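You operate a simulated robot arm through the tools that you are given. There is no shell and no other tool.

Carry out the task below with a simulated robot arm. There is one attempt and no reset: what you move stays moved.

JOB
Set the brace cable so the loaded pointer meets the green mark.
Fine: test weight on the pan, lock lever free, turn the grey knob, lever tight again, weight back on its spot. Set down upright: test weight.

The check looks at the end state, three seconds after you hand in, the way a careful person would. Anything else that was tipped, shoved, dropped, spilled or broken makes it a failure.

ROBOT AND FRAMES
A 6-joint arm with a two-finger gripper, fixed in place. Base frame: the origin is at the foot of the arm, x ahead of it, y to its left, z up. Readings come in mm, degrees, newtons and seconds.
Its first joint turns from -166.0 to 166.0 degrees. Payload 2.45 kg.
The TCP is the grasp point between the finger pads, 20 mm short of the fingertips. In the tool frame z runs along the fingers and y along their closing line. The gripper opens to 140 mm. The gripper's body begins 168 mm behind the TCP.
Orientation is told as [roll, pitch, yaw] about the base's x, y, z axes, in that order, counted from this pose: with the fingers straight down and closing along the base's y, the tool's x points along the base's -x, its y along +y and its z along -z.

CONTROLS
- The arm moves only by the tool nudge_tool. Its argument "targets" is one flat list of numbers, 7 for each row, row after row: the shift along the tool's x, y, z in units of 25 mm (1.0 is 25 mm), then the turn, a rotation vector about the tool's x, y, z in units of 6 degrees (1.0 is 6 degrees), then the finger opening in mm, from 0 to 140. In form: [x, y, z, rx, ry, rz, gripper, x, y, z, rx, ry, rz, gripper, ...]. A call has 1 to 20 rows; each row shifts and turns the commanded pose from where the row before left it, along the tool's axes as they then stand. A call with a number of a shift or a turn outside -1 to 1 is refused whole. Each row takes 0.2 s and may step no farther than 50 mm and 8.6 degrees from the row before; otherwise, or with a gripper value out of range, the whole call is refused. A pose out of reach is approached as far as the arm can. The call stops where the force on the tool passes 60 N (or 10 N more than at its start, if that is more) or the arm is blocked; 0.2 s more then pass. The fingers move at their own pace (about 45 mm/s each) and stop on an object; they squeeze with about 33 N. The grip force told is the motor's: it shows also when the fingers shut on nothing. Time passes only in rows, and 0.2 s behind the last, so rows that do not move let the fingers close. The reply holds the time, the measured pose of the TCP, the force on the tool along the base axes, the opening and the grip force, in the units named above and with some noise, with the torque about the TCP (base axes, N m) and any sound that the robot's microphone picked up, and new pictures: "show" is both (left out), scene, wrist or none.
- Cameras (640 x 400 px; columns grow to the right, rows downward): "scene" is fixed at [45.9, -501.3, 1045.4]; the picture's right is [0.73, -0.68, 0.00], its down [-0.14, -0.15, -0.98] and it looks along [0.67, 0.72, -0.20] (base axes); focal length 375 px, centre (320, 200). "wrist" rides on the gripper at [78, 11, -209] in the tool frame; the picture's right is [-0.14, 0.99, 0.00], its down [-0.92, -0.13, -0.37] and it looks along [-0.37, -0.05, 0.93] (tool axes); focal length 280 px, centre (320, 200). There is no depth. A picture from a camera that has moved, and an enlarged one, comes with that camera's place and axes in the base frame and with its lens.
- close_up(camera, box): a new picture of the part [left, top, right, bottom] of that camera's present view, enlarged. The clock stands still meanwhile.
- hand_in(): hands the job in; it is judged then, once.

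Nothing tells you positions but the pictures and the camera data. Unless the task says otherwise, let go and move clear before handing in.

The tools are called after "Request:" by a JSON object that holds its "method" and its "body". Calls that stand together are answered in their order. nudge_tool: Moves the arm, as the interface text tells. Its arguments: {"type":"object","properties":{"targets":{"type":"array"},"show":{"type":"string","enum":["both","scene","wrist","none"]}},"required":["targets"]} The other tools are called the same way: close_up (camera, box) takes an enlarged picture of a part of a camera's view; hand_in () hands the job in.

At the start:

```text
time_s: 0.0
tool_pos: [414.9, 367.6, 890.3]
tool_rot: [0.1, 0.0, 0.0]
wrist_force: [1.0, -0.4, -0.2]
torque: [0.01, -0.02, 0.0]
width: 140.0
grasp_force: 0.1
```

scene: 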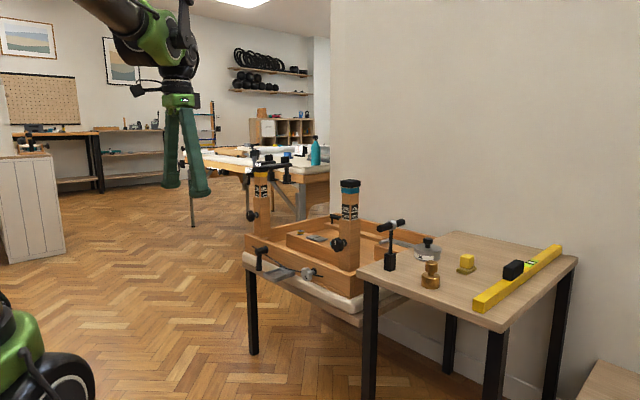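
wrist: 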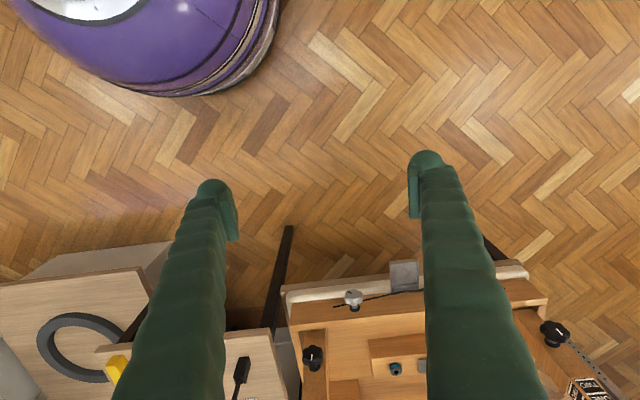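

I see a workbench frame with wooden posts, a small side table with a brass weight, a yellow object and a yellow level. I'll take close-ups to identify the parts before moving.

Request:
{"method": "close_up", "body": {"camera": "scene", "box": [230, 160, 450, 298]}}

Request:
{"method": "close_up", "body": {"camera": "scene", "box": [350, 200, 590, 350]}}

Request:
{"method": "close_up", "body": {"camera": "wrist", "box": [0, 200, 320, 400]}}

Request:
{"method": "close_up", "body": {"camera": "wrist", "box": [270, 220, 640, 400]}}

```text
2.90 times, centred on (340, 229) of scene
camera zoom: at [45.9, -501.3, 1045.4], right [0.73, -0.68, 0.0], down [-0.14, -0.15, -0.98], along [0.67, 0.72, -0.2], focal length 1087 px, centre (262, 116)
```

zoom: 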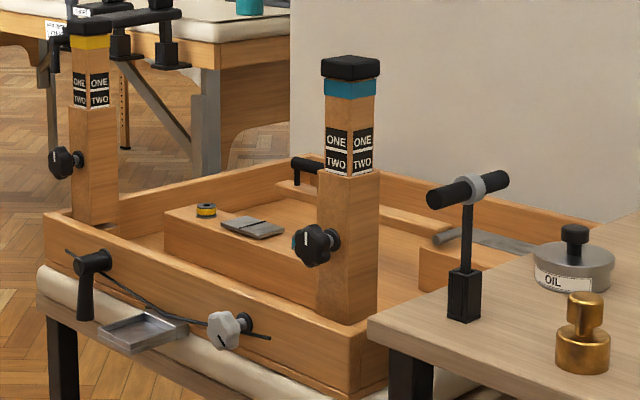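

```text
2.67 times, centred on (470, 275) of scene
camera zoom: at [45.9, -501.3, 1045.4], right [0.73, -0.68, 0.0], down [-0.14, -0.15, -0.98], along [0.67, 0.72, -0.2], focal length 1000 px, centre (-80, 0)
```

zoom: 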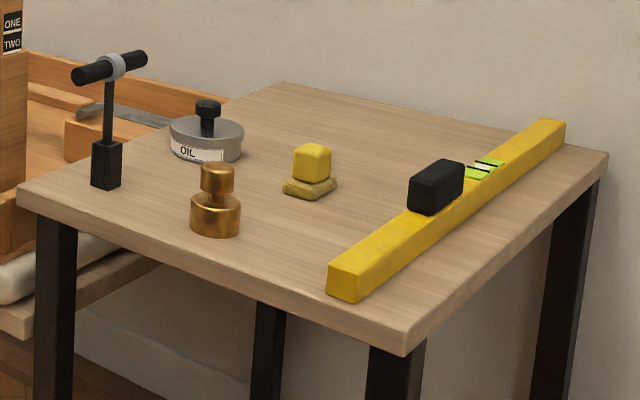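

```text
2.00 times, centred on (160, 300) of wrist
camera zoom: at [337.6, 378.0, 1097.6], right [0.14, 0.99, 0.0], down [0.92, -0.13, 0.37], along [0.37, -0.05, -0.93], focal length 561 px, centre (640, 0)
```

zoom: 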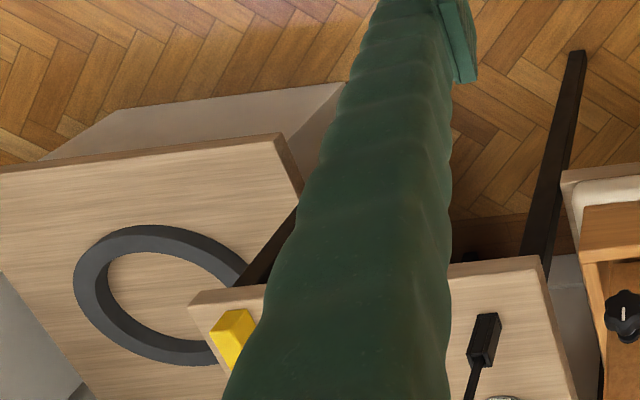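

```text
1.73 times, centred on (455, 310) of wrist
camera zoom: at [337.6, 378.0, 1097.6], right [0.14, 0.99, 0.0], down [0.92, -0.13, 0.37], along [0.37, -0.05, -0.93], focal length 485 px, centre (86, 10)
```

zoom: 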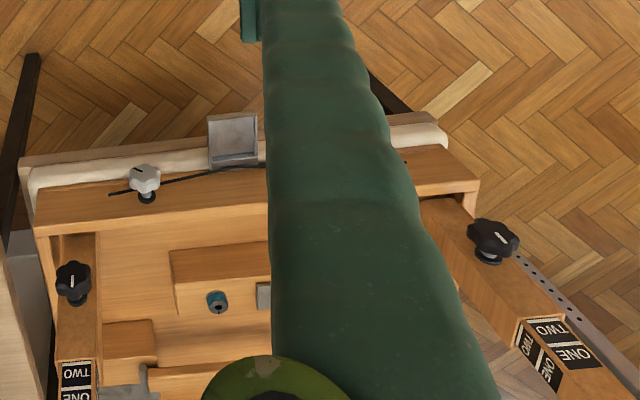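

The grey knob is at about (827, 395, 548), and a square tray on the frame's front rail is near (809, 532, 508). I'll zoom in more to find the pointer, the green mark and the lever.

Request:
{"method": "close_up", "body": {"camera": "scene", "box": [240, 235, 330, 291]}}

Request:
{"method": "close_up", "body": {"camera": "scene", "box": [170, 110, 330, 210]}}

Request:
{"method": "close_up", "body": {"camera": "wrist", "box": [320, 250, 440, 325]}}

Request:
{"method": "close_up", "body": {"camera": "scene", "box": [375, 210, 445, 254]}}

```text
7.11 times, centred on (285, 263) of scene
camera zoom: at [45.9, -501.3, 1045.4], right [0.73, -0.68, 0.0], down [-0.14, -0.15, -0.98], along [0.67, 0.72, -0.2], focal length 2667 px, centre (569, -248)
```

zoom: 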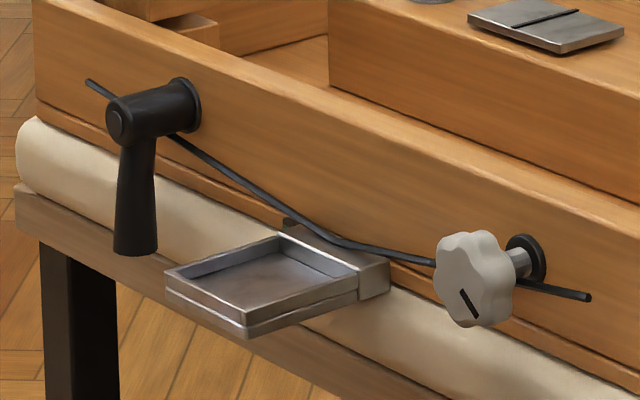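

```text
4.00 times, centred on (250, 160) of scene
camera zoom: at [45.9, -501.3, 1045.4], right [0.73, -0.68, 0.0], down [-0.14, -0.15, -0.98], along [0.67, 0.72, -0.2], focal length 1500 px, centre (600, 360)
```

zoom: 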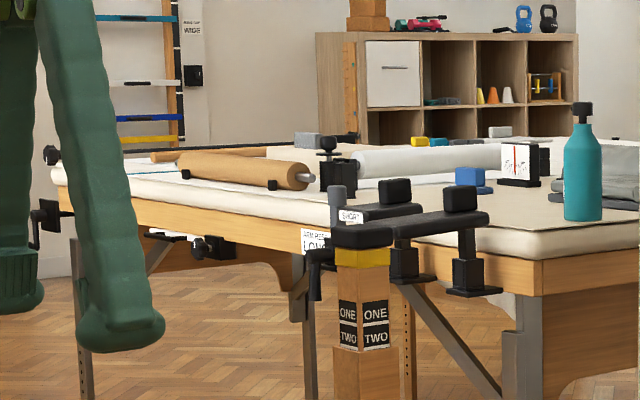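

```text
5.33 times, centred on (380, 288) of wrist
camera zoom: at [337.6, 378.0, 1097.6], right [0.14, 0.99, 0.0], down [0.92, -0.13, 0.37], along [0.37, -0.05, -0.93], focal length 1495 px, centre (0, -267)
```

zoom: 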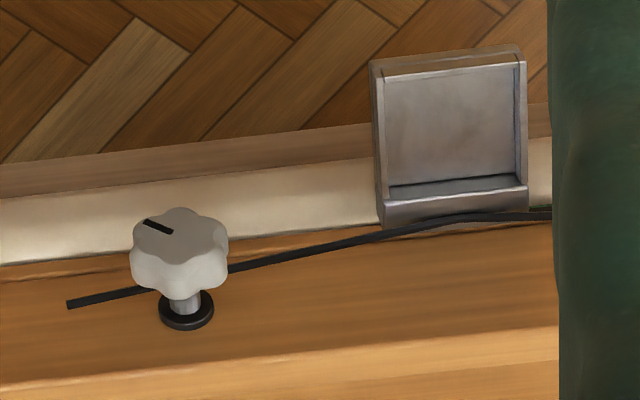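

```text
9.09 times, centred on (410, 232) of scene
camera zoom: at [45.9, -501.3, 1045.4], right [0.73, -0.68, 0.0], down [-0.14, -0.15, -0.98], along [0.67, 0.72, -0.2], focal length 3409 px, centre (-498, -91)
```

zoom: 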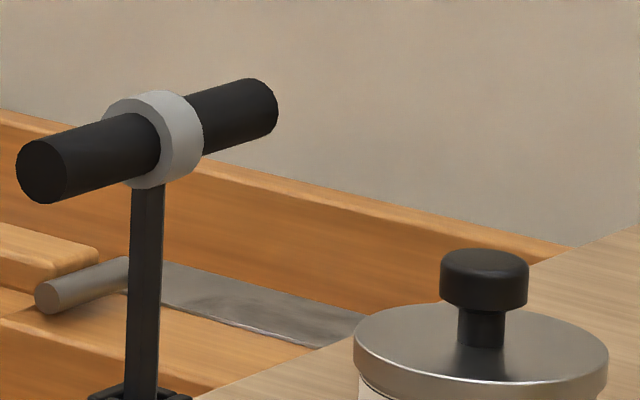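

The cable runs along the front rail from the black lever (left), past the pan, to the grey knob (right). I don't see a pointer or a green mark yet, so I'll tilt the tool up and bring the wrist camera in front of the rail.

Request:
{"method": "nudge_tool", "body": {"targets": [-0.3, 0.3, 0.85, 0, -1, 0, 140, -0.209, 0.3, 0.877, 0, -1, 0, 140, -0.117, 0.3, 0.894, 0, -1, 0, 140, -0.023, 0.3, 0.901, 0, -1, 0, 140, 0.072, 0.3, 0.899, 0, -1, 0, 140, 0.165, 0.3, 0.886, 0, -1, 0, 140, 0.257, 0.3, 0.864, 0, -1, 0, 140, 0.346, 0.3, 0.832, 0, -1, 0, 140, 0.431, 0.3, 0.792, 0, -1, 0, 140, 0.511, 0.3, 0.742, 0, -1, 0, 140, 0.586, 0.3, 0.685, 0, -1, 0, 140, 0.655, 0.3, 0.62, 0, 0, 0, 140, 0.655, 0.3, 0.62, 0, 0, 0, 140, 0.655, 0.3, 0.62, 0, 0, 0, 140]}}

```text
time_s: 3.0
tool_pos: [520.0, 474.7, 593.8]
tool_rot: [0.0, -65.8, -0.2]
wrist_force: [0.0, -0.3, -0.3]
torque: [0.0, 0.0, 0.0]
width: 139.9
grasp_force: 0.1
out of reach, approached as far as the arm can: row 14
camera wrist: at [298.9, 485.3, 607.2], right [0.06, 0.99, 0.13], down [0.04, -0.13, 0.99], along [1.0, -0.05, -0.05], focal length 280 px, centre (320, 200)
```

scene: 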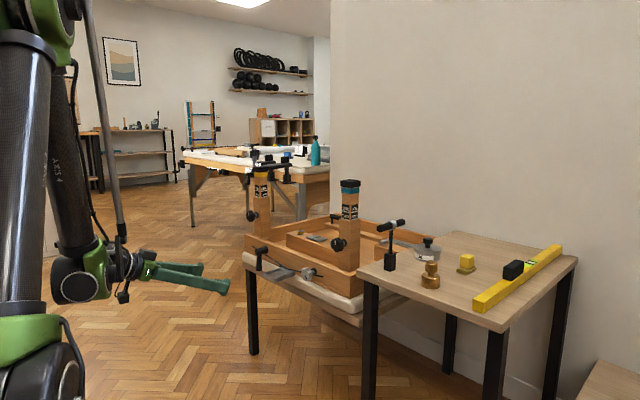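
wrist: 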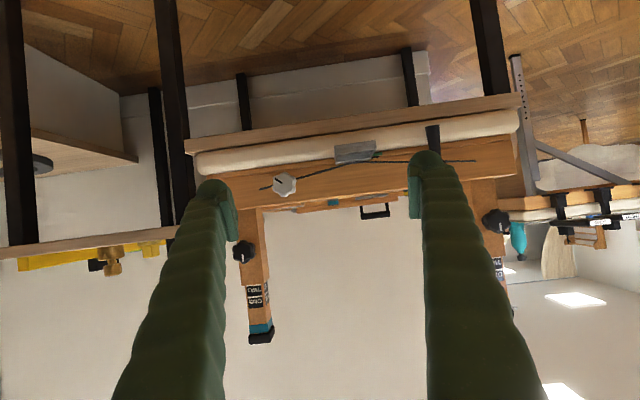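

I now have an upside-down view of the rail from the front. I'll zoom in on the pan, cable and knob.

Request:
{"method": "close_up", "body": {"camera": "wrist", "box": [230, 120, 410, 232]}}

Request:
{"method": "close_up", "body": {"camera": "wrist", "box": [310, 130, 410, 192]}}

Request:
{"method": "close_up", "body": {"camera": "scene", "box": [270, 250, 350, 300]}}

Request:
{"method": "close_up", "body": {"camera": "wrist", "box": [0, 200, 240, 350]}}

```text
3.56 times, centred on (320, 176) of wrist
camera zoom: at [298.9, 485.3, 607.2], right [0.06, 0.99, 0.13], down [0.04, -0.13, 0.99], along [1.0, -0.05, -0.05], focal length 997 px, centre (320, 285)
```

zoom: 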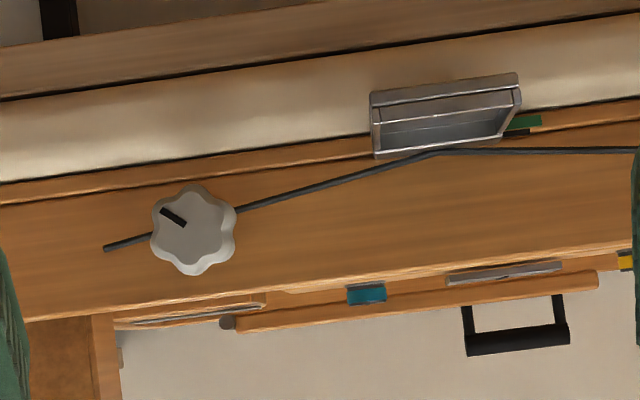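

```text
6.40 times, centred on (360, 161) of wrist
camera zoom: at [298.9, 485.3, 607.2], right [0.06, 0.99, 0.13], down [0.04, -0.13, 0.99], along [1.0, -0.05, -0.05], focal length 1794 px, centre (64, 450)
```

zoom: 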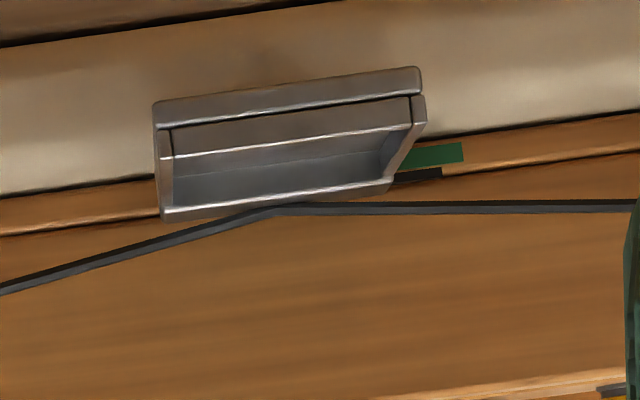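

```text
8.00 times, centred on (310, 275) of scene
camera zoom: at [45.9, -501.3, 1045.4], right [0.73, -0.68, 0.0], down [-0.14, -0.15, -0.98], along [0.67, 0.72, -0.2], focal length 3000 px, centre (400, -400)
```

zoom: 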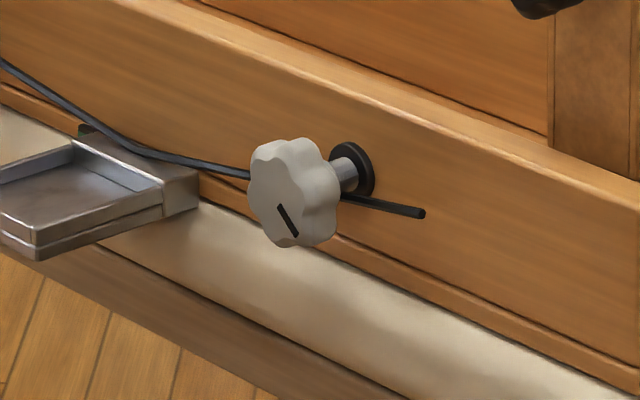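

```text
2.67 times, centred on (120, 275) of wrist
camera zoom: at [298.9, 485.3, 607.2], right [0.06, 0.99, 0.13], down [0.04, -0.13, 0.99], along [1.0, -0.05, -0.05], focal length 748 px, centre (853, 0)
```

zoom: 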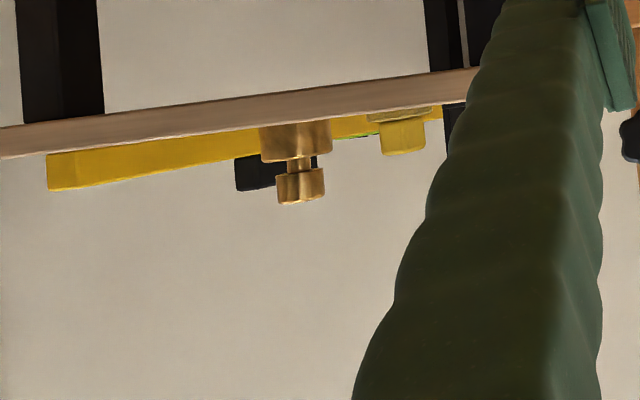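

The green mark is on the rail just left of the pan, and the black pointer beside it sits slightly higher. The lever is near (830, 683, 548). I'll move left and closer to see both.

Request:
{"method": "nudge_tool", "body": {"targets": [-0.05, 0.75, 0.36, 0, 0, 0, 140, -0.05, 0.75, 0.36, 0, 0, 0, 140, -0.05, 0.75, 0.36, 0, 0, 0, 140, -0.05, 0.75, 0.36, 0, 0, 0, 140, -0.05, 0.75, 0.36, 0, 0, 0, 140, -0.05, 0.75, 0.36, 0, 0, 0, 140, -0.05, 0.75, 0.36, 0, 0, 0, 140, -0.05, 0.75, 0.36, 0, 0, 0, 140]}}

```text
time_s: 4.8
tool_pos: [591.2, 627.9, 575.3]
tool_rot: [0.1, -66.0, -0.1]
wrist_force: [0.1, 0.1, -0.9]
torque: [-0.02, 0.01, -0.01]
width: 140.0
grasp_force: 0.0
camera wrist: at [369.2, 637.6, 587.9], right [0.06, 0.99, 0.13], down [0.04, -0.13, 0.99], along [1.0, -0.05, -0.04], focal length 280 px, centre (320, 200)
```

scene: 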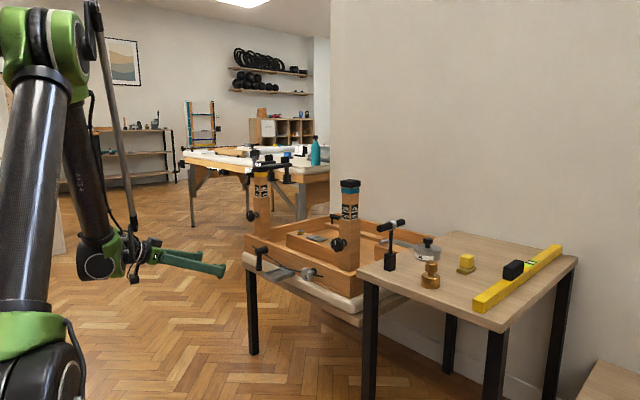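
wrist: 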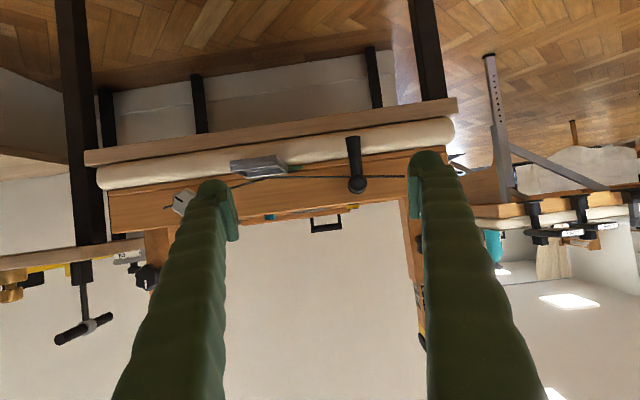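

Request:
{"method": "close_up", "body": {"camera": "wrist", "box": [220, 125, 400, 237]}}

Request:
{"method": "close_up", "body": {"camera": "wrist", "box": [330, 130, 410, 200]}}

Request:
{"method": "close_up", "body": {"camera": "wrist", "box": [225, 145, 315, 201]}}

```text
3.56 times, centred on (310, 181) of wrist
camera zoom: at [369.2, 637.6, 587.9], right [0.06, 0.99, 0.13], down [0.04, -0.13, 0.99], along [1.0, -0.05, -0.04], focal length 997 px, centre (356, 268)
```

zoom: 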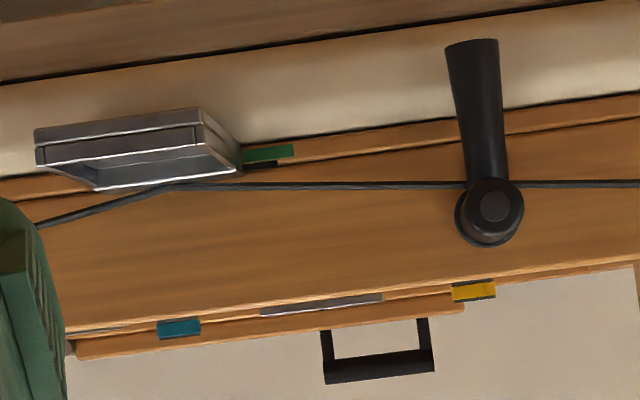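

```text
5.71 times, centred on (370, 165) of wrist
camera zoom: at [369.2, 637.6, 587.9], right [0.06, 0.99, 0.13], down [0.04, -0.13, 0.99], along [1.0, -0.05, -0.04], focal length 1602 px, centre (34, 400)
```

zoom: 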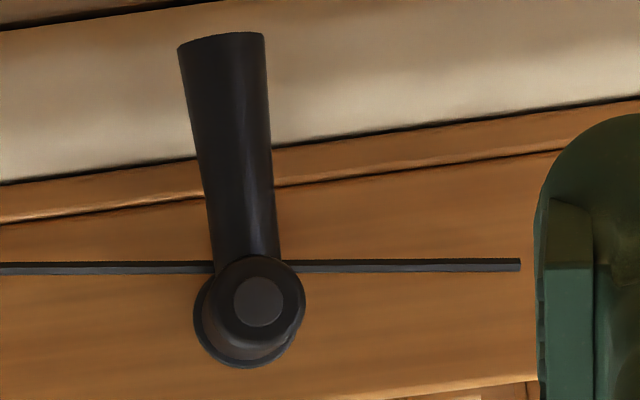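

```text
7.11 times, centred on (270, 173) of wrist
camera zoom: at [369.2, 637.6, 587.9], right [0.06, 0.99, 0.13], down [0.04, -0.13, 0.99], along [1.0, -0.05, -0.04], focal length 1994 px, centre (676, 392)
```

zoom: 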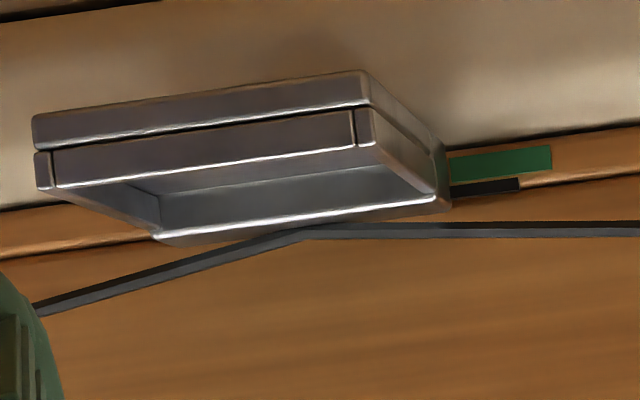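

The lever hangs straight down from a pivot near (809, 679, 551), and the pointer sits about 6 mm above the green mark with no load. Next I'll bring the tool back to pointing down, travel over the side table and look at the weight from above.

Request:
{"method": "nudge_tool", "body": {"targets": [-0.909, -0.65, -0.295, 0, 1, 0, 140, -0.873, -0.65, -0.388, 0, 1, 0, 140, -0.828, -0.65, -0.477, 0, 1, 0, 140, -0.773, -0.65, -0.562, 0, 1, 0, 140, -0.71, -0.65, -0.639, 0, 1, 0, 140, -0.639, -0.65, -0.71, 0, 1, 0, 140, -0.562, -0.65, -0.773, 0, 1, 0, 140, -0.477, -0.65, -0.827, 0, 1, 0, 140, -0.389, -0.65, -0.873, 0, 1, 0, 140, -0.296, -0.65, -0.908, 0, 1, 0, 140, -0.198, -0.65, -0.935, 0, 1, 0, 140, -0.38, -0.98, -0.2, 0, 0, 0, 140, -0.38, -0.98, 0, 0, 0, 0, 140, -0.38, -0.98, 0, 0, 0, 0, 140, -0.38, -0.98, 0, 0, 0, 0, 140, -0.38, -0.98, 0, 0, 0, 0, 140, -0.38, -0.98, 0, 0, 0, 0, 140, -0.38, -0.98, 0, 0, 0, 0, 140, -0.38, -0.98, 0, 0, 0, 0, 140, -0.38, -0.98, 0, 0, 0, 0, 140], "show": "none"}}

Request:
{"method": "nudge_tool", "body": {"targets": [-0.38, -0.98, 0, 0, 0, 0, 140, -0.38, -0.98, 0, 0, 0, 0, 140, -0.38, -0.98, 0, 0, 0, 0, 140, -0.38, -0.98, 0, 0, 0, 0, 140, -0.38, -0.98, 0, 0, 0, 0, 140, -0.38, -0.98, 0, 0, 0, 0, 140, -0.38, -0.98, 0, 0, 0, 0, 140, -0.38, -0.98, 0, 0, 0, 0, 140, -0.38, -0.98, 0, 0, 0, 0, 140, -0.38, -0.98, 0, 0, 0, 0, 140]}}

```text
time_s: 9.0
tool_pos: [701.5, 224.0, 841.8]
tool_rot: [-0.1, 0.1, 0.2]
wrist_force: [-0.1, 0.9, 0.1]
torque: [-0.01, -0.03, 0.0]
width: 139.8
grasp_force: 0.1
```

```text
time_s: 11.2
tool_pos: [797.5, -20.4, 840.1]
tool_rot: [0.1, -0.1, 0.0]
wrist_force: [-0.1, 0.5, -1.4]
torque: [-0.01, 0.01, -0.02]
width: 139.8
grasp_force: 0.0
camera wrist: at [720.2, -9.6, 1048.6], right [0.14, 0.99, 0.0], down [0.92, -0.13, 0.37], along [0.37, -0.05, -0.93], focal length 280 px, centre (320, 200)
```

scene: 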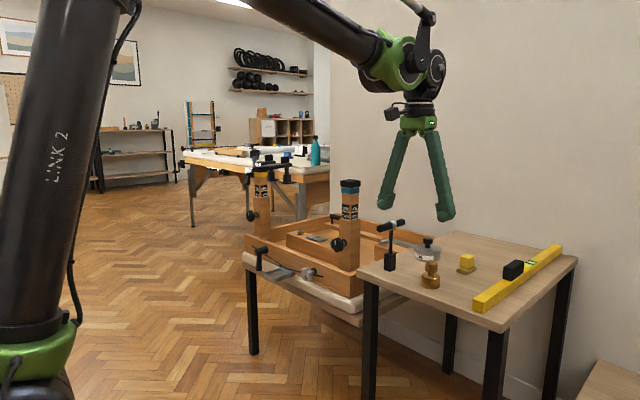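
wrist: 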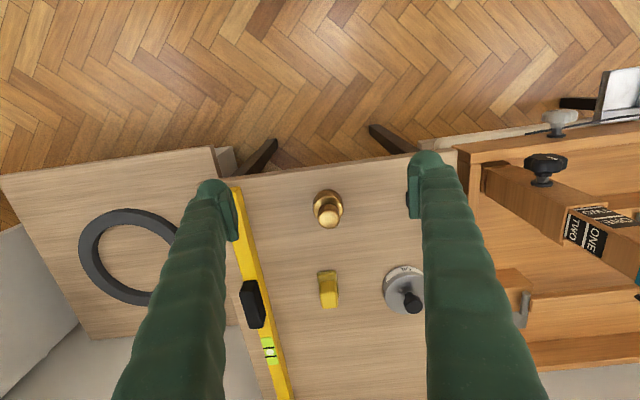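

Request:
{"method": "close_up", "body": {"camera": "wrist", "box": [280, 170, 376, 230]}}

Request:
{"method": "close_up", "body": {"camera": "scene", "box": [396, 250, 468, 295]}}

Request:
{"method": "close_up", "body": {"camera": "wrist", "box": [220, 140, 440, 320]}}

```text
6.67 times, centred on (328, 200) of wrist
camera zoom: at [720.2, -9.6, 1048.6], right [0.14, 0.99, 0.0], down [0.92, -0.13, 0.37], along [0.37, -0.05, -0.93], focal length 1869 px, centre (267, 200)
```

zoom: 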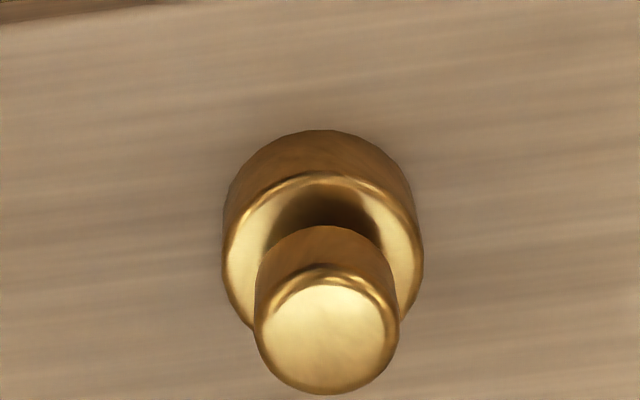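

```text
8.89 times, centred on (432, 272) of scene
camera zoom: at [45.9, -501.3, 1045.4], right [0.73, -0.68, 0.0], down [-0.14, -0.15, -0.98], along [0.67, 0.72, -0.2], focal length 3334 px, centre (-676, -444)
```

zoom: 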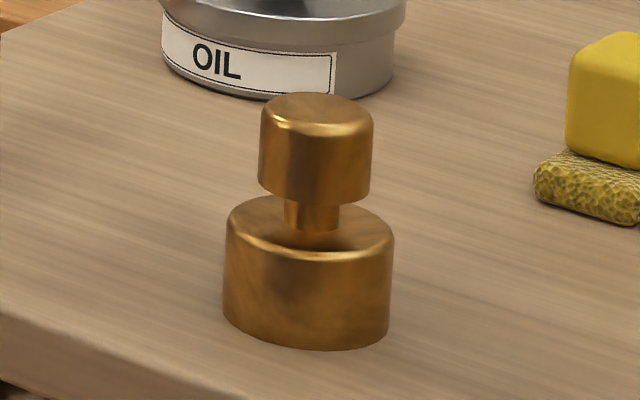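

```text
2.22 times, centred on (330, 230) of wrist
camera zoom: at [720.2, -9.6, 1048.6], right [0.14, 0.99, 0.0], down [0.92, -0.13, 0.37], along [0.37, -0.05, -0.93], focal length 623 px, centre (298, 133)
```

zoom: 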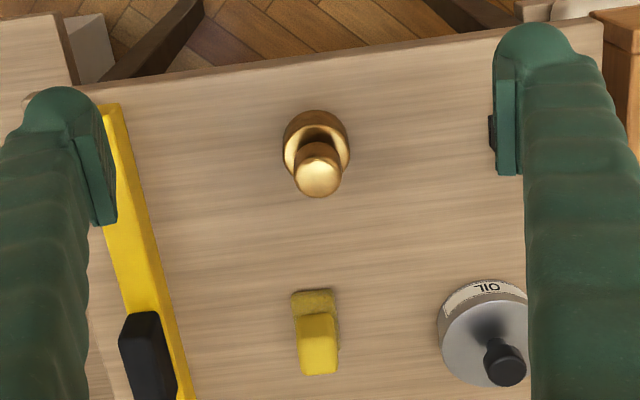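

The brass weight's top is at about (896, -22, 689), with a head about 32 mm wide. I'll narrow the fingers so they clear the T-handle, centre over the weight and look again.

Request:
{"method": "nudge_tool", "body": {"targets": [-0.776, -0.02, 0, 0, 0, 0, 64, -0.776, -0.02, 0, 0, 0, 0, 64, -0.776, -0.02, 0, 0, 0, 0, 64, -0.776, -0.02, 0, 0, 0, 0, 64, -0.776, -0.02, 0, 0, 0, 0, 64, 0, 0, 0.6, 0, 0, 0, 64, 0, 0, 0.6, 0, 0, 0, 64, 0, 0, 0.6, 0, 0, 0, 64, 0, 0, 0.6, 0, 0, 0, 64]}}

```text
time_s: 13.2
tool_pos: [896.1, -21.3, 779.9]
tool_rot: [0.0, 0.1, 0.0]
wrist_force: [0.5, 0.8, 0.3]
torque: [-0.01, -0.01, -0.01]
width: 64.0
grasp_force: 0.0
camera wrist: at [818.5, -11.0, 988.3], right [0.14, 0.99, 0.0], down [0.92, -0.13, 0.37], along [0.37, -0.05, -0.93], focal length 280 px, centre (320, 200)
```

scene: 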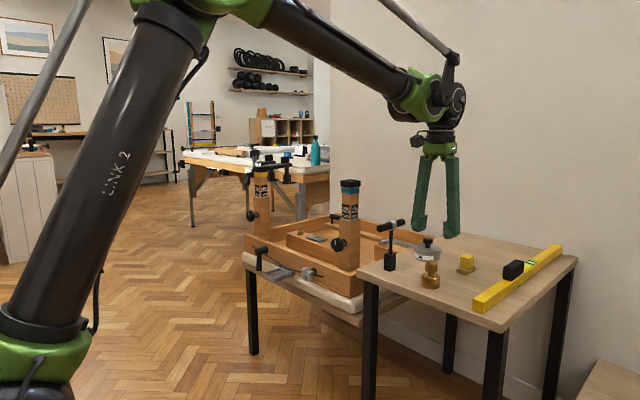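
wrist: 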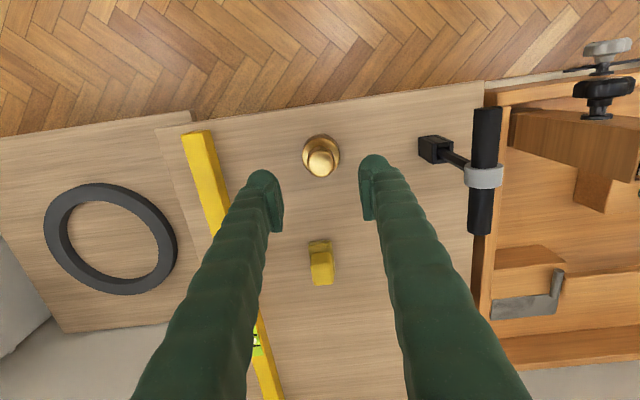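

Request:
{"method": "close_up", "body": {"camera": "wrist", "box": [280, 120, 376, 180]}}

Request:
{"method": "close_up", "body": {"camera": "scene", "box": [390, 180, 480, 295]}}

```text
6.67 times, centred on (328, 150) of wrist
camera zoom: at [818.5, -11.0, 988.3], right [0.14, 0.99, 0.0], down [0.92, -0.13, 0.37], along [0.37, -0.05, -0.93], focal length 1869 px, centre (267, 533)
```

zoom: 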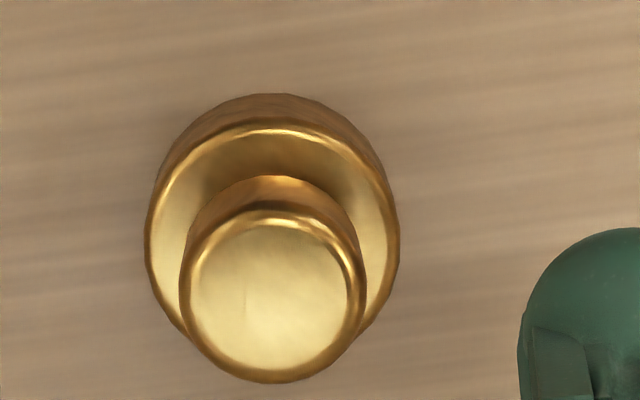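

```text
3.48 times, centred on (435, 238) of scene
camera zoom: at [45.9, -501.3, 1045.4], right [0.73, -0.68, 0.0], down [-0.14, -0.15, -0.98], along [0.67, 0.72, -0.2], focal length 1304 px, centre (-80, 70)
```

zoom: 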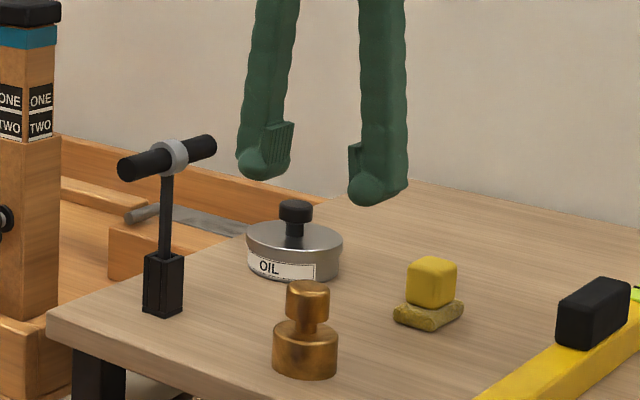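

The weight's axis is at about (895.5, -21), almost directly under the TCP. I'll lower the fingers around the head and check before closing.

Request:
{"method": "nudge_tool", "body": {"targets": [0, 0, 0.8, 0, 0, 0, 64, 0, 0, 0.8, 0, 0, 0, 64, 0, 0, 0.8, 0, 0, 0, 64, 0, 0, 0.8, 0, 0, 0, 64, 0, 0, 0.64, 0, 0, 0, 64]}}

Request:
{"method": "close_up", "body": {"camera": "scene", "box": [390, 230, 480, 295]}}

Request:
{"method": "close_up", "body": {"camera": "wrist", "box": [260, 140, 380, 240]}}

```text
time_s: 14.4
tool_pos: [894.7, -21.6, 683.6]
tool_rot: [0.0, 0.0, 0.0]
wrist_force: [0.5, -0.3, 0.7]
torque: [-0.02, -0.01, 0.0]
width: 64.0
grasp_force: 0.1
camera wrist: at [817.2, -10.6, 893.2], right [0.14, 0.99, 0.0], down [0.92, -0.13, 0.37], along [0.37, -0.05, -0.93], focal length 280 px, centre (320, 200)
```

scene: 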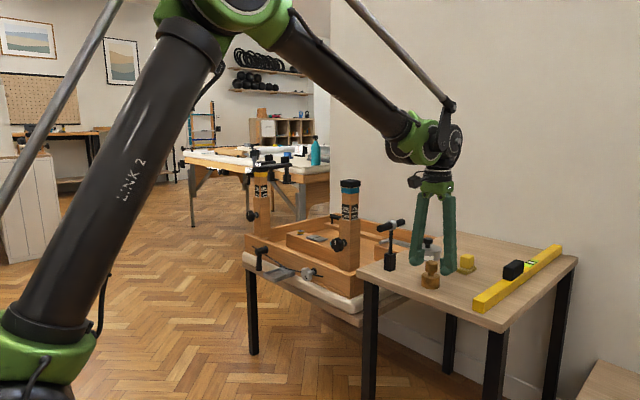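
wrist: 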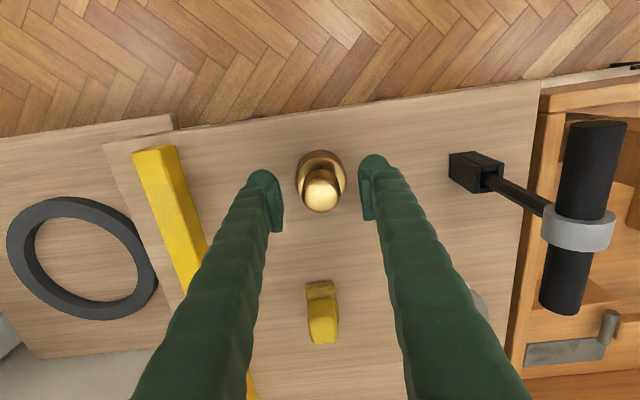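

```text
6.15 times, centred on (435, 262) of scene
camera zoom: at [45.9, -501.3, 1045.4], right [0.73, -0.68, 0.0], down [-0.14, -0.15, -0.98], along [0.67, 0.72, -0.2], focal length 2308 px, centre (-388, -185)
```

zoom: 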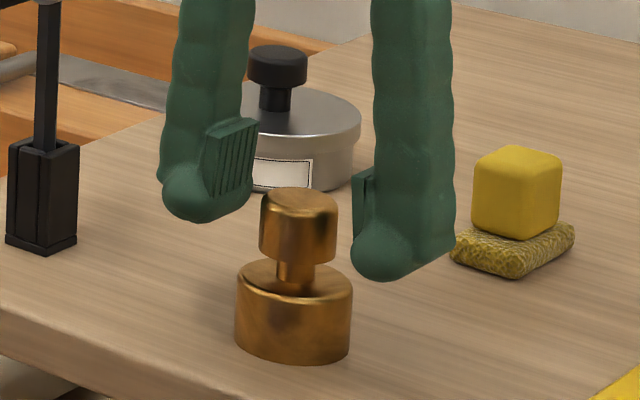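

```text
4.00 times, centred on (320, 190) of wrist
camera zoom: at [817.2, -10.6, 893.2], right [0.14, 0.99, 0.0], down [0.92, -0.13, 0.37], along [0.37, -0.05, -0.93], focal length 1122 px, centre (320, 240)
```

zoom: 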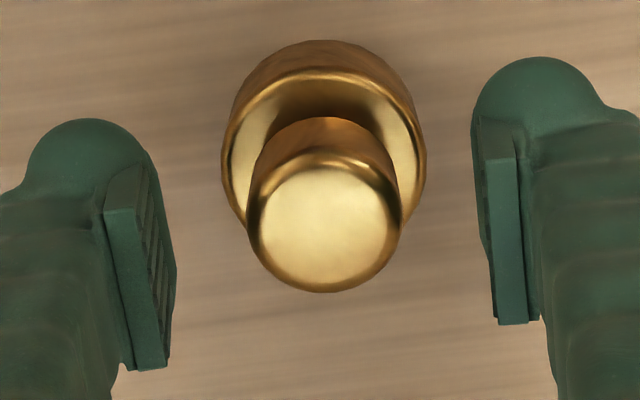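

The head sits centred between the pads with the fingertips above the base, so I'll close on it and lift slightly.

Request:
{"method": "nudge_tool", "body": {"targets": [0, 0, 0, 0, 0, 0, 0, 0, 0, 0, 0, 0, 0, 0, 0, 0, 0, 0, 0, 0, 0, 0, 0, 0, 0, 0, 0, 0], "show": "none"}}

Request:
{"method": "close_up", "body": {"camera": "scene", "box": [390, 230, 480, 295]}}

Request:
{"method": "close_up", "body": {"camera": "wrist", "box": [260, 140, 380, 240]}}

```text
time_s: 15.4
tool_pos: [894.9, -21.2, 685.1]
tool_rot: [0.0, 0.0, 0.0]
wrist_force: [-0.5, 0.5, -0.5]
torque: [0.02, 0.0, 0.02]
width: 30.8
grasp_force: 33.2
```

```text
6.15 times, centred on (435, 262) of scene
camera zoom: at [45.9, -501.3, 1045.4], right [0.73, -0.68, 0.0], down [-0.14, -0.15, -0.98], along [0.67, 0.72, -0.2], focal length 2308 px, centre (-388, -185)
```

zoom: 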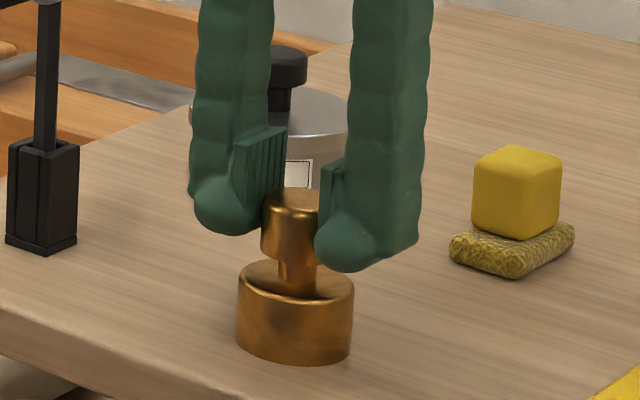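

```text
4.00 times, centred on (320, 190) of wrist
camera zoom: at [817.2, -10.6, 893.3], right [0.14, 0.99, 0.0], down [0.92, -0.13, 0.37], along [0.37, -0.05, -0.93], focal length 1122 px, centre (320, 240)
```

zoom: 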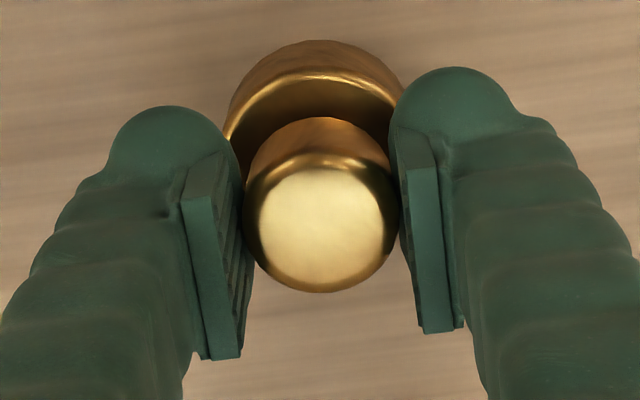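

The weight is held at 30.8 mm opening with no visible shift. I'll lift it, back off toward the robot to clear the T-handle and the tall post, and carry it left.

Request:
{"method": "nudge_tool", "body": {"targets": [0, 0, -0.3, 0, 0, 0, 0, 0, 0, -0.7, 0, 0, 0, 0, 0, 0, -1, 0, 0, 0, 0, 0, 0, -1, 0, 0, 0, 0, 0, 0, -1, 0, 0, 0, 0, 1, 0, 0, 0, 0, 0, 0, 1, 0, 0, 0, 0, 0, 0, 1, 0, 0, 0, 0, 0, 0, 1, 0, 0, 0, 0, 0, 0, 1, 0, 0, 0, 0, 0, 0, 1, 0, 0, 0, 0, 0, 0, 1, 0, 0, 0, 0, 0, 0, 1, 0, 0, 0, 0, 0, 0]}}

```text
time_s: 18.2
tool_pos: [694.1, -21.8, 784.8]
tool_rot: [0.0, 0.1, 0.0]
wrist_force: [0.5, -0.7, -3.1]
torque: [0.03, 0.03, -0.01]
width: 30.7
grasp_force: 33.1
camera wrist: at [618.0, -10.8, 993.6], right [0.14, 0.99, 0.0], down [0.92, -0.13, 0.37], along [0.37, -0.05, -0.93], focal length 280 px, centre (320, 200)
```

scene: 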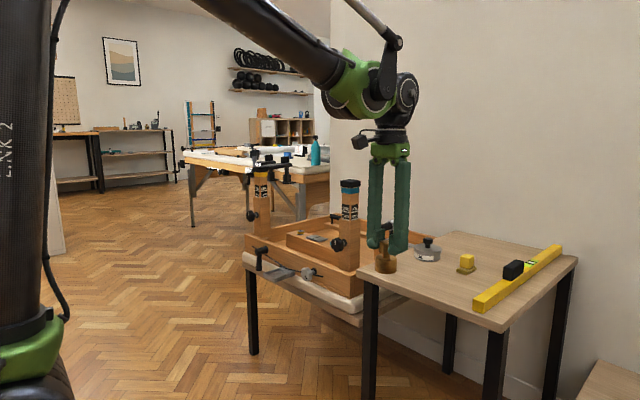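
wrist: 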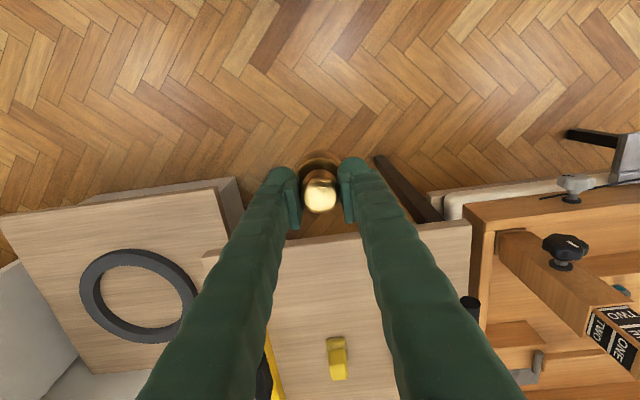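

The weight is held (about 3 N). I'll carry it left to y≈430 and stop there to look at the pan from above.

Request:
{"method": "nudge_tool", "body": {"targets": [0, 0.6, 0, 0, 0, 0, 0, 0, 1, 0.15, 0, 0, 0, 0, 0, 1, 0.15, 0, 0, 0, 0, 0, 1, 0.15, 0, 0, 0, 0, 0, 1, 0.15, 0, 0, 0, 0, 0, 1, 0.15, 0, 0, 0, 0, 0, 1, 0.15, 0, 0, 0, 0, 0, 1, 0.15, 0, 0, 0, 0, 0, 1, 0.15, 0, 0, 0, 0, 0, 1, 0.15, 0, 0, 0, 0, 0, 1, 0.15, 0, 0, 0, 0, 0, 1, 0.15, 0, 0, 0, 0, 0, 1, 0.15, 0, 0, 0, 0, 0, 1, 0.15, 0, 0, 0, 0, 0, 1, 0.15, 0, 0, 0, 0, 0, 1, 0.15, 0, 0, 0, 0, 0, 1, 0.15, 0, 0, 0, 0, 0, 1, 0.15, 0, 0, 0, 0, 0, 0.5, 0, 0, 0, 0, 0]}}

Request:
{"method": "close_up", "body": {"camera": "wrist", "box": [360, 120, 520, 230]}}

```text
time_s: 22.2
tool_pos: [695.7, 431.3, 720.5]
tool_rot: [0.0, 0.0, 0.0]
wrist_force: [-0.4, 1.0, -2.5]
torque: [0.0, 0.0, 0.0]
width: 30.7
grasp_force: 32.8
camera wrist: at [618.9, 441.8, 928.6], right [0.14, 0.99, 0.0], down [0.92, -0.13, 0.37], along [0.37, -0.05, -0.93], focal length 280 px, centre (320, 200)
```

scene: 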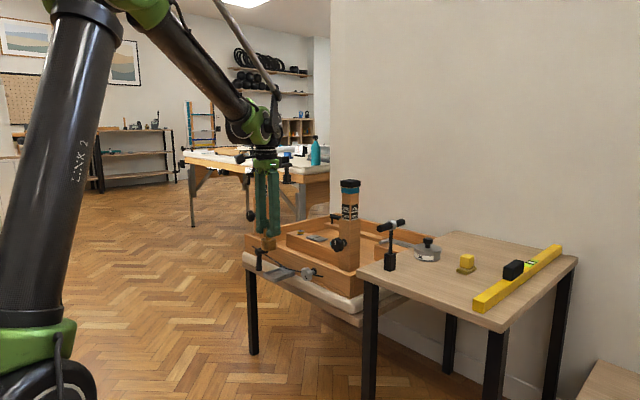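
wrist: 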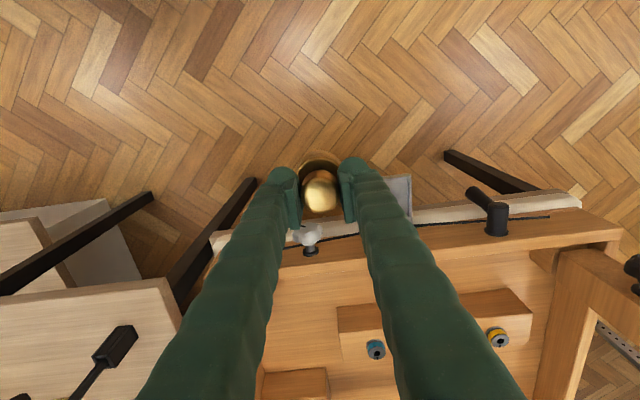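

```text
3.64 times, centred on (440, 175) of wrist
camera zoom: at [618.9, 441.8, 928.6], right [0.14, 0.99, 0.0], down [0.92, -0.13, 0.37], along [0.37, -0.05, -0.93], focal length 1020 px, centre (-116, 291)
```

zoom: 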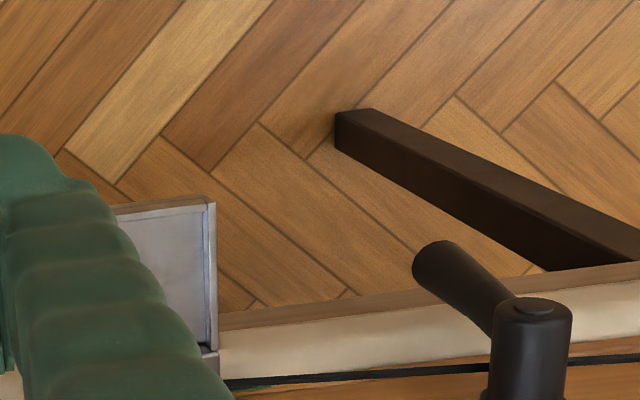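

Request:
{"method": "nudge_tool", "body": {"targets": [0, -1, 0, 0, 0, 0, 0, 0, -1, 0, 0, 0, 0, 0, 0, -1, 0, 0, 0, 0, 0, 0, -0.6, 0, 0, 0, 0, 0], "show": "wrist"}}

Request:
{"method": "close_up", "body": {"camera": "wrist", "box": [370, 150, 498, 230]}}

```text
time_s: 23.2
tool_pos: [694.2, 340.5, 720.2]
tool_rot: [0.0, 0.1, 0.0]
wrist_force: [0.8, 1.1, -3.1]
torque: [-0.04, 0.02, -0.01]
width: 30.7
grasp_force: 33.1
camera wrist: at [617.4, 351.6, 928.6], right [0.14, 0.99, 0.0], down [0.92, -0.13, 0.37], along [0.37, -0.05, -0.93], focal length 280 px, centre (320, 200)
```

wrist: 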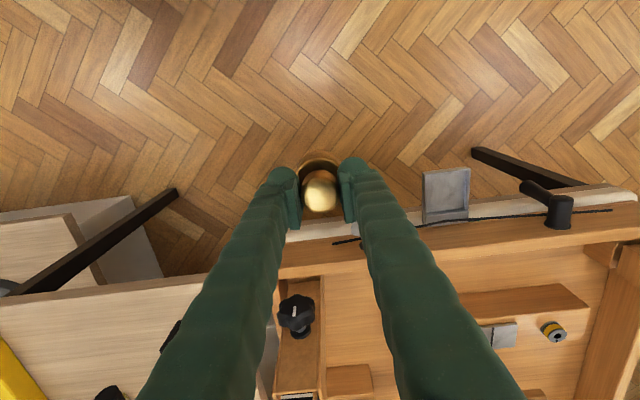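

```text
5.00 times, centred on (434, 190) of wrist
camera zoom: at [617.4, 351.6, 928.6], right [0.14, 0.99, 0.0], down [0.92, -0.13, 0.37], along [0.37, -0.05, -0.93], focal length 1402 px, centre (-250, 250)
```

zoom: 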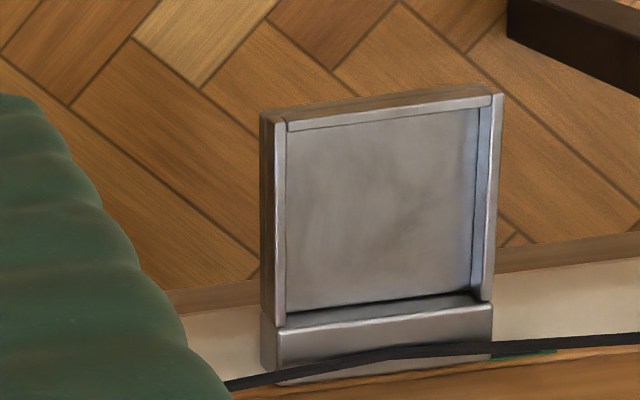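

The pan interior spans about x 767–833 and y 498–558, so its centre is near (800, 528), and its floor is at z≈505. I'll bring the weight over the pan, well above it.

Request:
{"method": "nudge_tool", "body": {"targets": [-0.529, 0.9375, 0.4, 0, 0, 0, 0, -0.529, 0.9375, 0.4, 0, 0, 0, 0, -0.529, 0.9375, 0.4, 0, 0, 0, 0, -0.529, 0.9375, 0.4, 0, 0, 0, 0, -0.529, 0.9375, 0.4, 0, 0, 0, 0, -0.529, 0.9375, 0.4, 0, 0, 0, 0, -0.529, 0.9375, 0.4, 0, 0, 0, 0, -0.529, 0.9375, 0.4, 0, 0, 0, 0]}}

Request:
{"method": "close_up", "body": {"camera": "wrist", "box": [240, 120, 400, 220]}}

Request:
{"method": "close_up", "body": {"camera": "scene", "box": [235, 220, 345, 289]}}

```text
time_s: 25.0
tool_pos: [801.6, 528.2, 640.3]
tool_rot: [0.0, 0.0, -0.1]
wrist_force: [-0.1, -0.2, -2.9]
torque: [0.04, -0.03, 0.0]
width: 30.6
grasp_force: 33.3
camera wrist: at [723.5, 539.0, 848.9], right [0.14, 0.99, 0.0], down [0.92, -0.13, 0.37], along [0.37, -0.05, -0.93], focal length 280 px, centre (320, 200)
```

scene: 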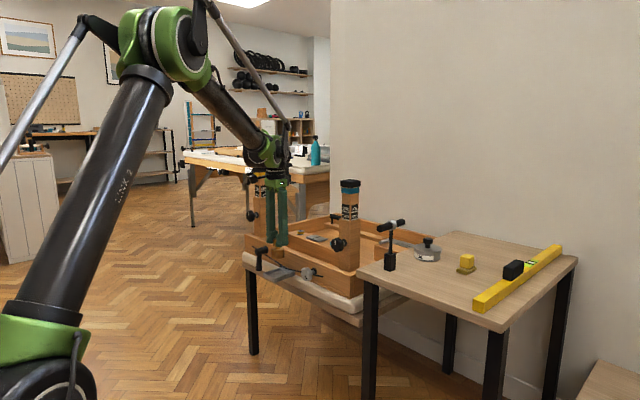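
wrist: 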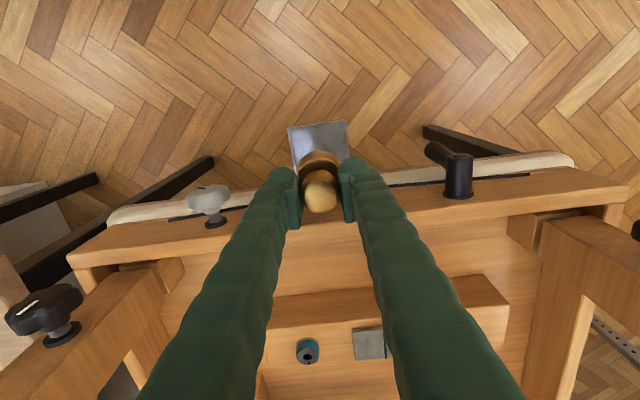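

```text
4.00 times, centred on (320, 170) of wrist
camera zoom: at [723.5, 539.0, 848.9], right [0.14, 0.99, 0.0], down [0.92, -0.13, 0.37], along [0.37, -0.05, -0.93], focal length 1122 px, centre (320, 320)
```

zoom: 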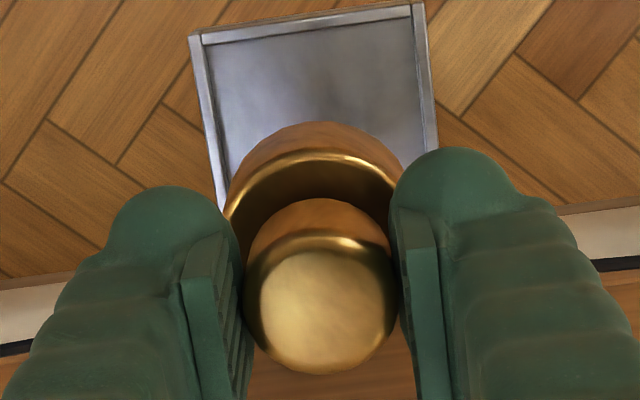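

```text
5.80 times, centred on (290, 254) of scene
camera zoom: at [45.9, -501.3, 1045.4], right [0.73, -0.68, 0.0], down [-0.14, -0.15, -0.98], along [0.67, 0.72, -0.2], focal length 2174 px, centre (494, -116)
```

zoom: 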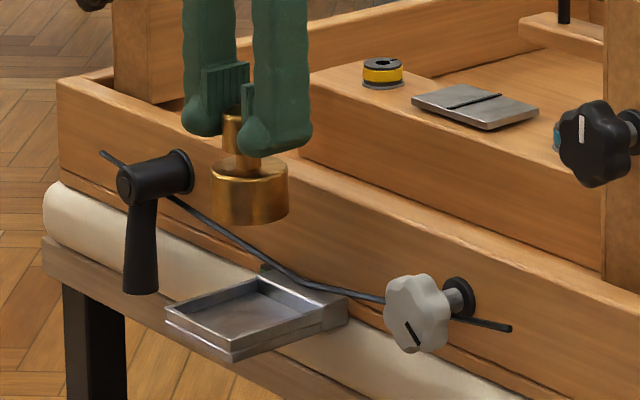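

The weight is lined up over the pan. I'll lower it to just above the floor and look again.

Request:
{"method": "nudge_tool", "body": {"targets": [0.03, 0.02, 0.74, 0, 0, 0, 0, 0.03, 0.02, 0.74, 0, 0, 0, 0, 0, 0, 0.74, 0, 0, 0, 0, 0, 0, 0.7, 0, 0, 0, 0], "show": "none"}}

Request:
{"method": "close_up", "body": {"camera": "wrist", "box": [260, 120, 380, 220]}}

Request:
{"method": "close_up", "body": {"camera": "scene", "box": [250, 235, 330, 285]}}

```text
time_s: 26.0
tool_pos: [798.8, 529.4, 566.3]
tool_rot: [0.0, 0.1, 0.0]
wrist_force: [-0.5, -0.3, -2.9]
torque: [-0.01, -0.02, -0.02]
width: 30.4
grasp_force: 32.9
```

```text
4.00 times, centred on (320, 170) of wrist
camera zoom: at [721.8, 539.5, 775.9], right [0.14, 0.99, 0.0], down [0.92, -0.13, 0.37], along [0.37, -0.05, -0.93], focal length 1122 px, centre (320, 320)
```

zoom: 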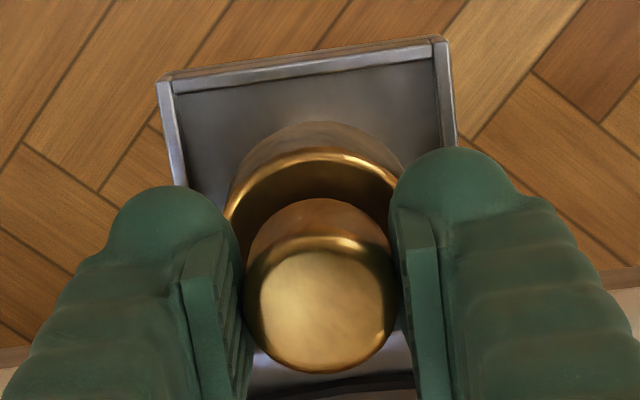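

```text
8.00 times, centred on (290, 260) of scene
camera zoom: at [45.9, -501.3, 1045.4], right [0.73, -0.68, 0.0], down [-0.14, -0.15, -0.98], along [0.67, 0.72, -0.2], focal length 3000 px, centre (560, -280)
```

zoom: 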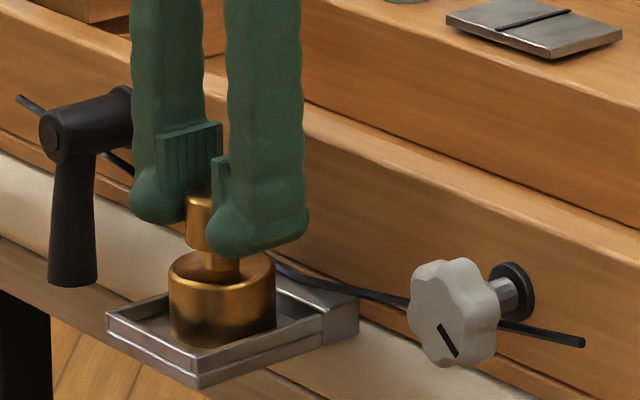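

The base is inside the pan rim with clearance on all sides. I'll lower it in small steps and watch the vertical force.

Request:
{"method": "nudge_tool", "body": {"targets": [0, 0, 0.12, 0, 0, 0, 0, 0, 0, 0, 0, 0, 0, 0], "show": "none"}}

Request:
{"method": "nudge_tool", "body": {"targets": [0, 0, 0.08, 0, 0, 0, 0, 0, 0, 0, 0, 0, 0, 0], "show": "none"}}

Request:
{"method": "nudge_tool", "body": {"targets": [0, 0, 0.08, 0, 0, 0, 0, 0, 0, 0, 0, 0, 0, 0], "show": "none"}}

Request:
{"method": "close_up", "body": {"camera": "scene", "box": [250, 235, 330, 285]}}

```text
time_s: 26.6
tool_pos: [799.2, 529.3, 563.3]
tool_rot: [0.0, 0.0, 0.0]
wrist_force: [-0.8, 0.6, -2.1]
torque: [-0.02, -0.03, 0.01]
width: 30.5
grasp_force: 32.9
```

```text
time_s: 27.2
tool_pos: [799.6, 529.9, 560.6]
tool_rot: [-0.1, 0.1, -0.1]
wrist_force: [-0.3, 0.6, -1.1]
torque: [0.01, 0.01, 0.04]
width: 30.3
grasp_force: 32.2
```

```text
time_s: 27.8
tool_pos: [798.7, 529.1, 559.9]
tool_rot: [0.0, 0.0, 0.0]
wrist_force: [0.4, -0.2, -1.5]
torque: [0.0, -0.03, 0.01]
width: 30.6
grasp_force: 32.9
```

```text
8.00 times, centred on (290, 260) of scene
camera zoom: at [45.9, -501.3, 1045.4], right [0.73, -0.68, 0.0], down [-0.14, -0.15, -0.98], along [0.67, 0.72, -0.2], focal length 3000 px, centre (560, -280)
```

zoom: 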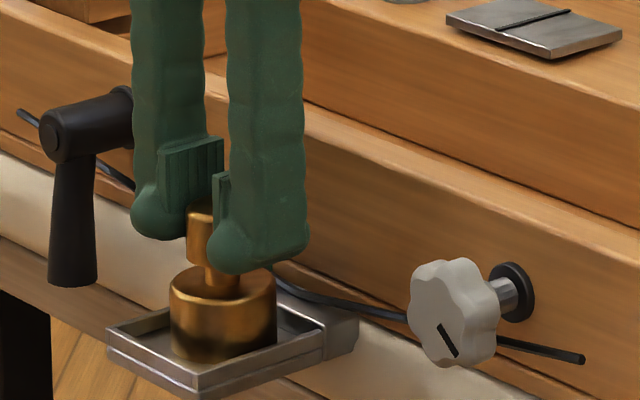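

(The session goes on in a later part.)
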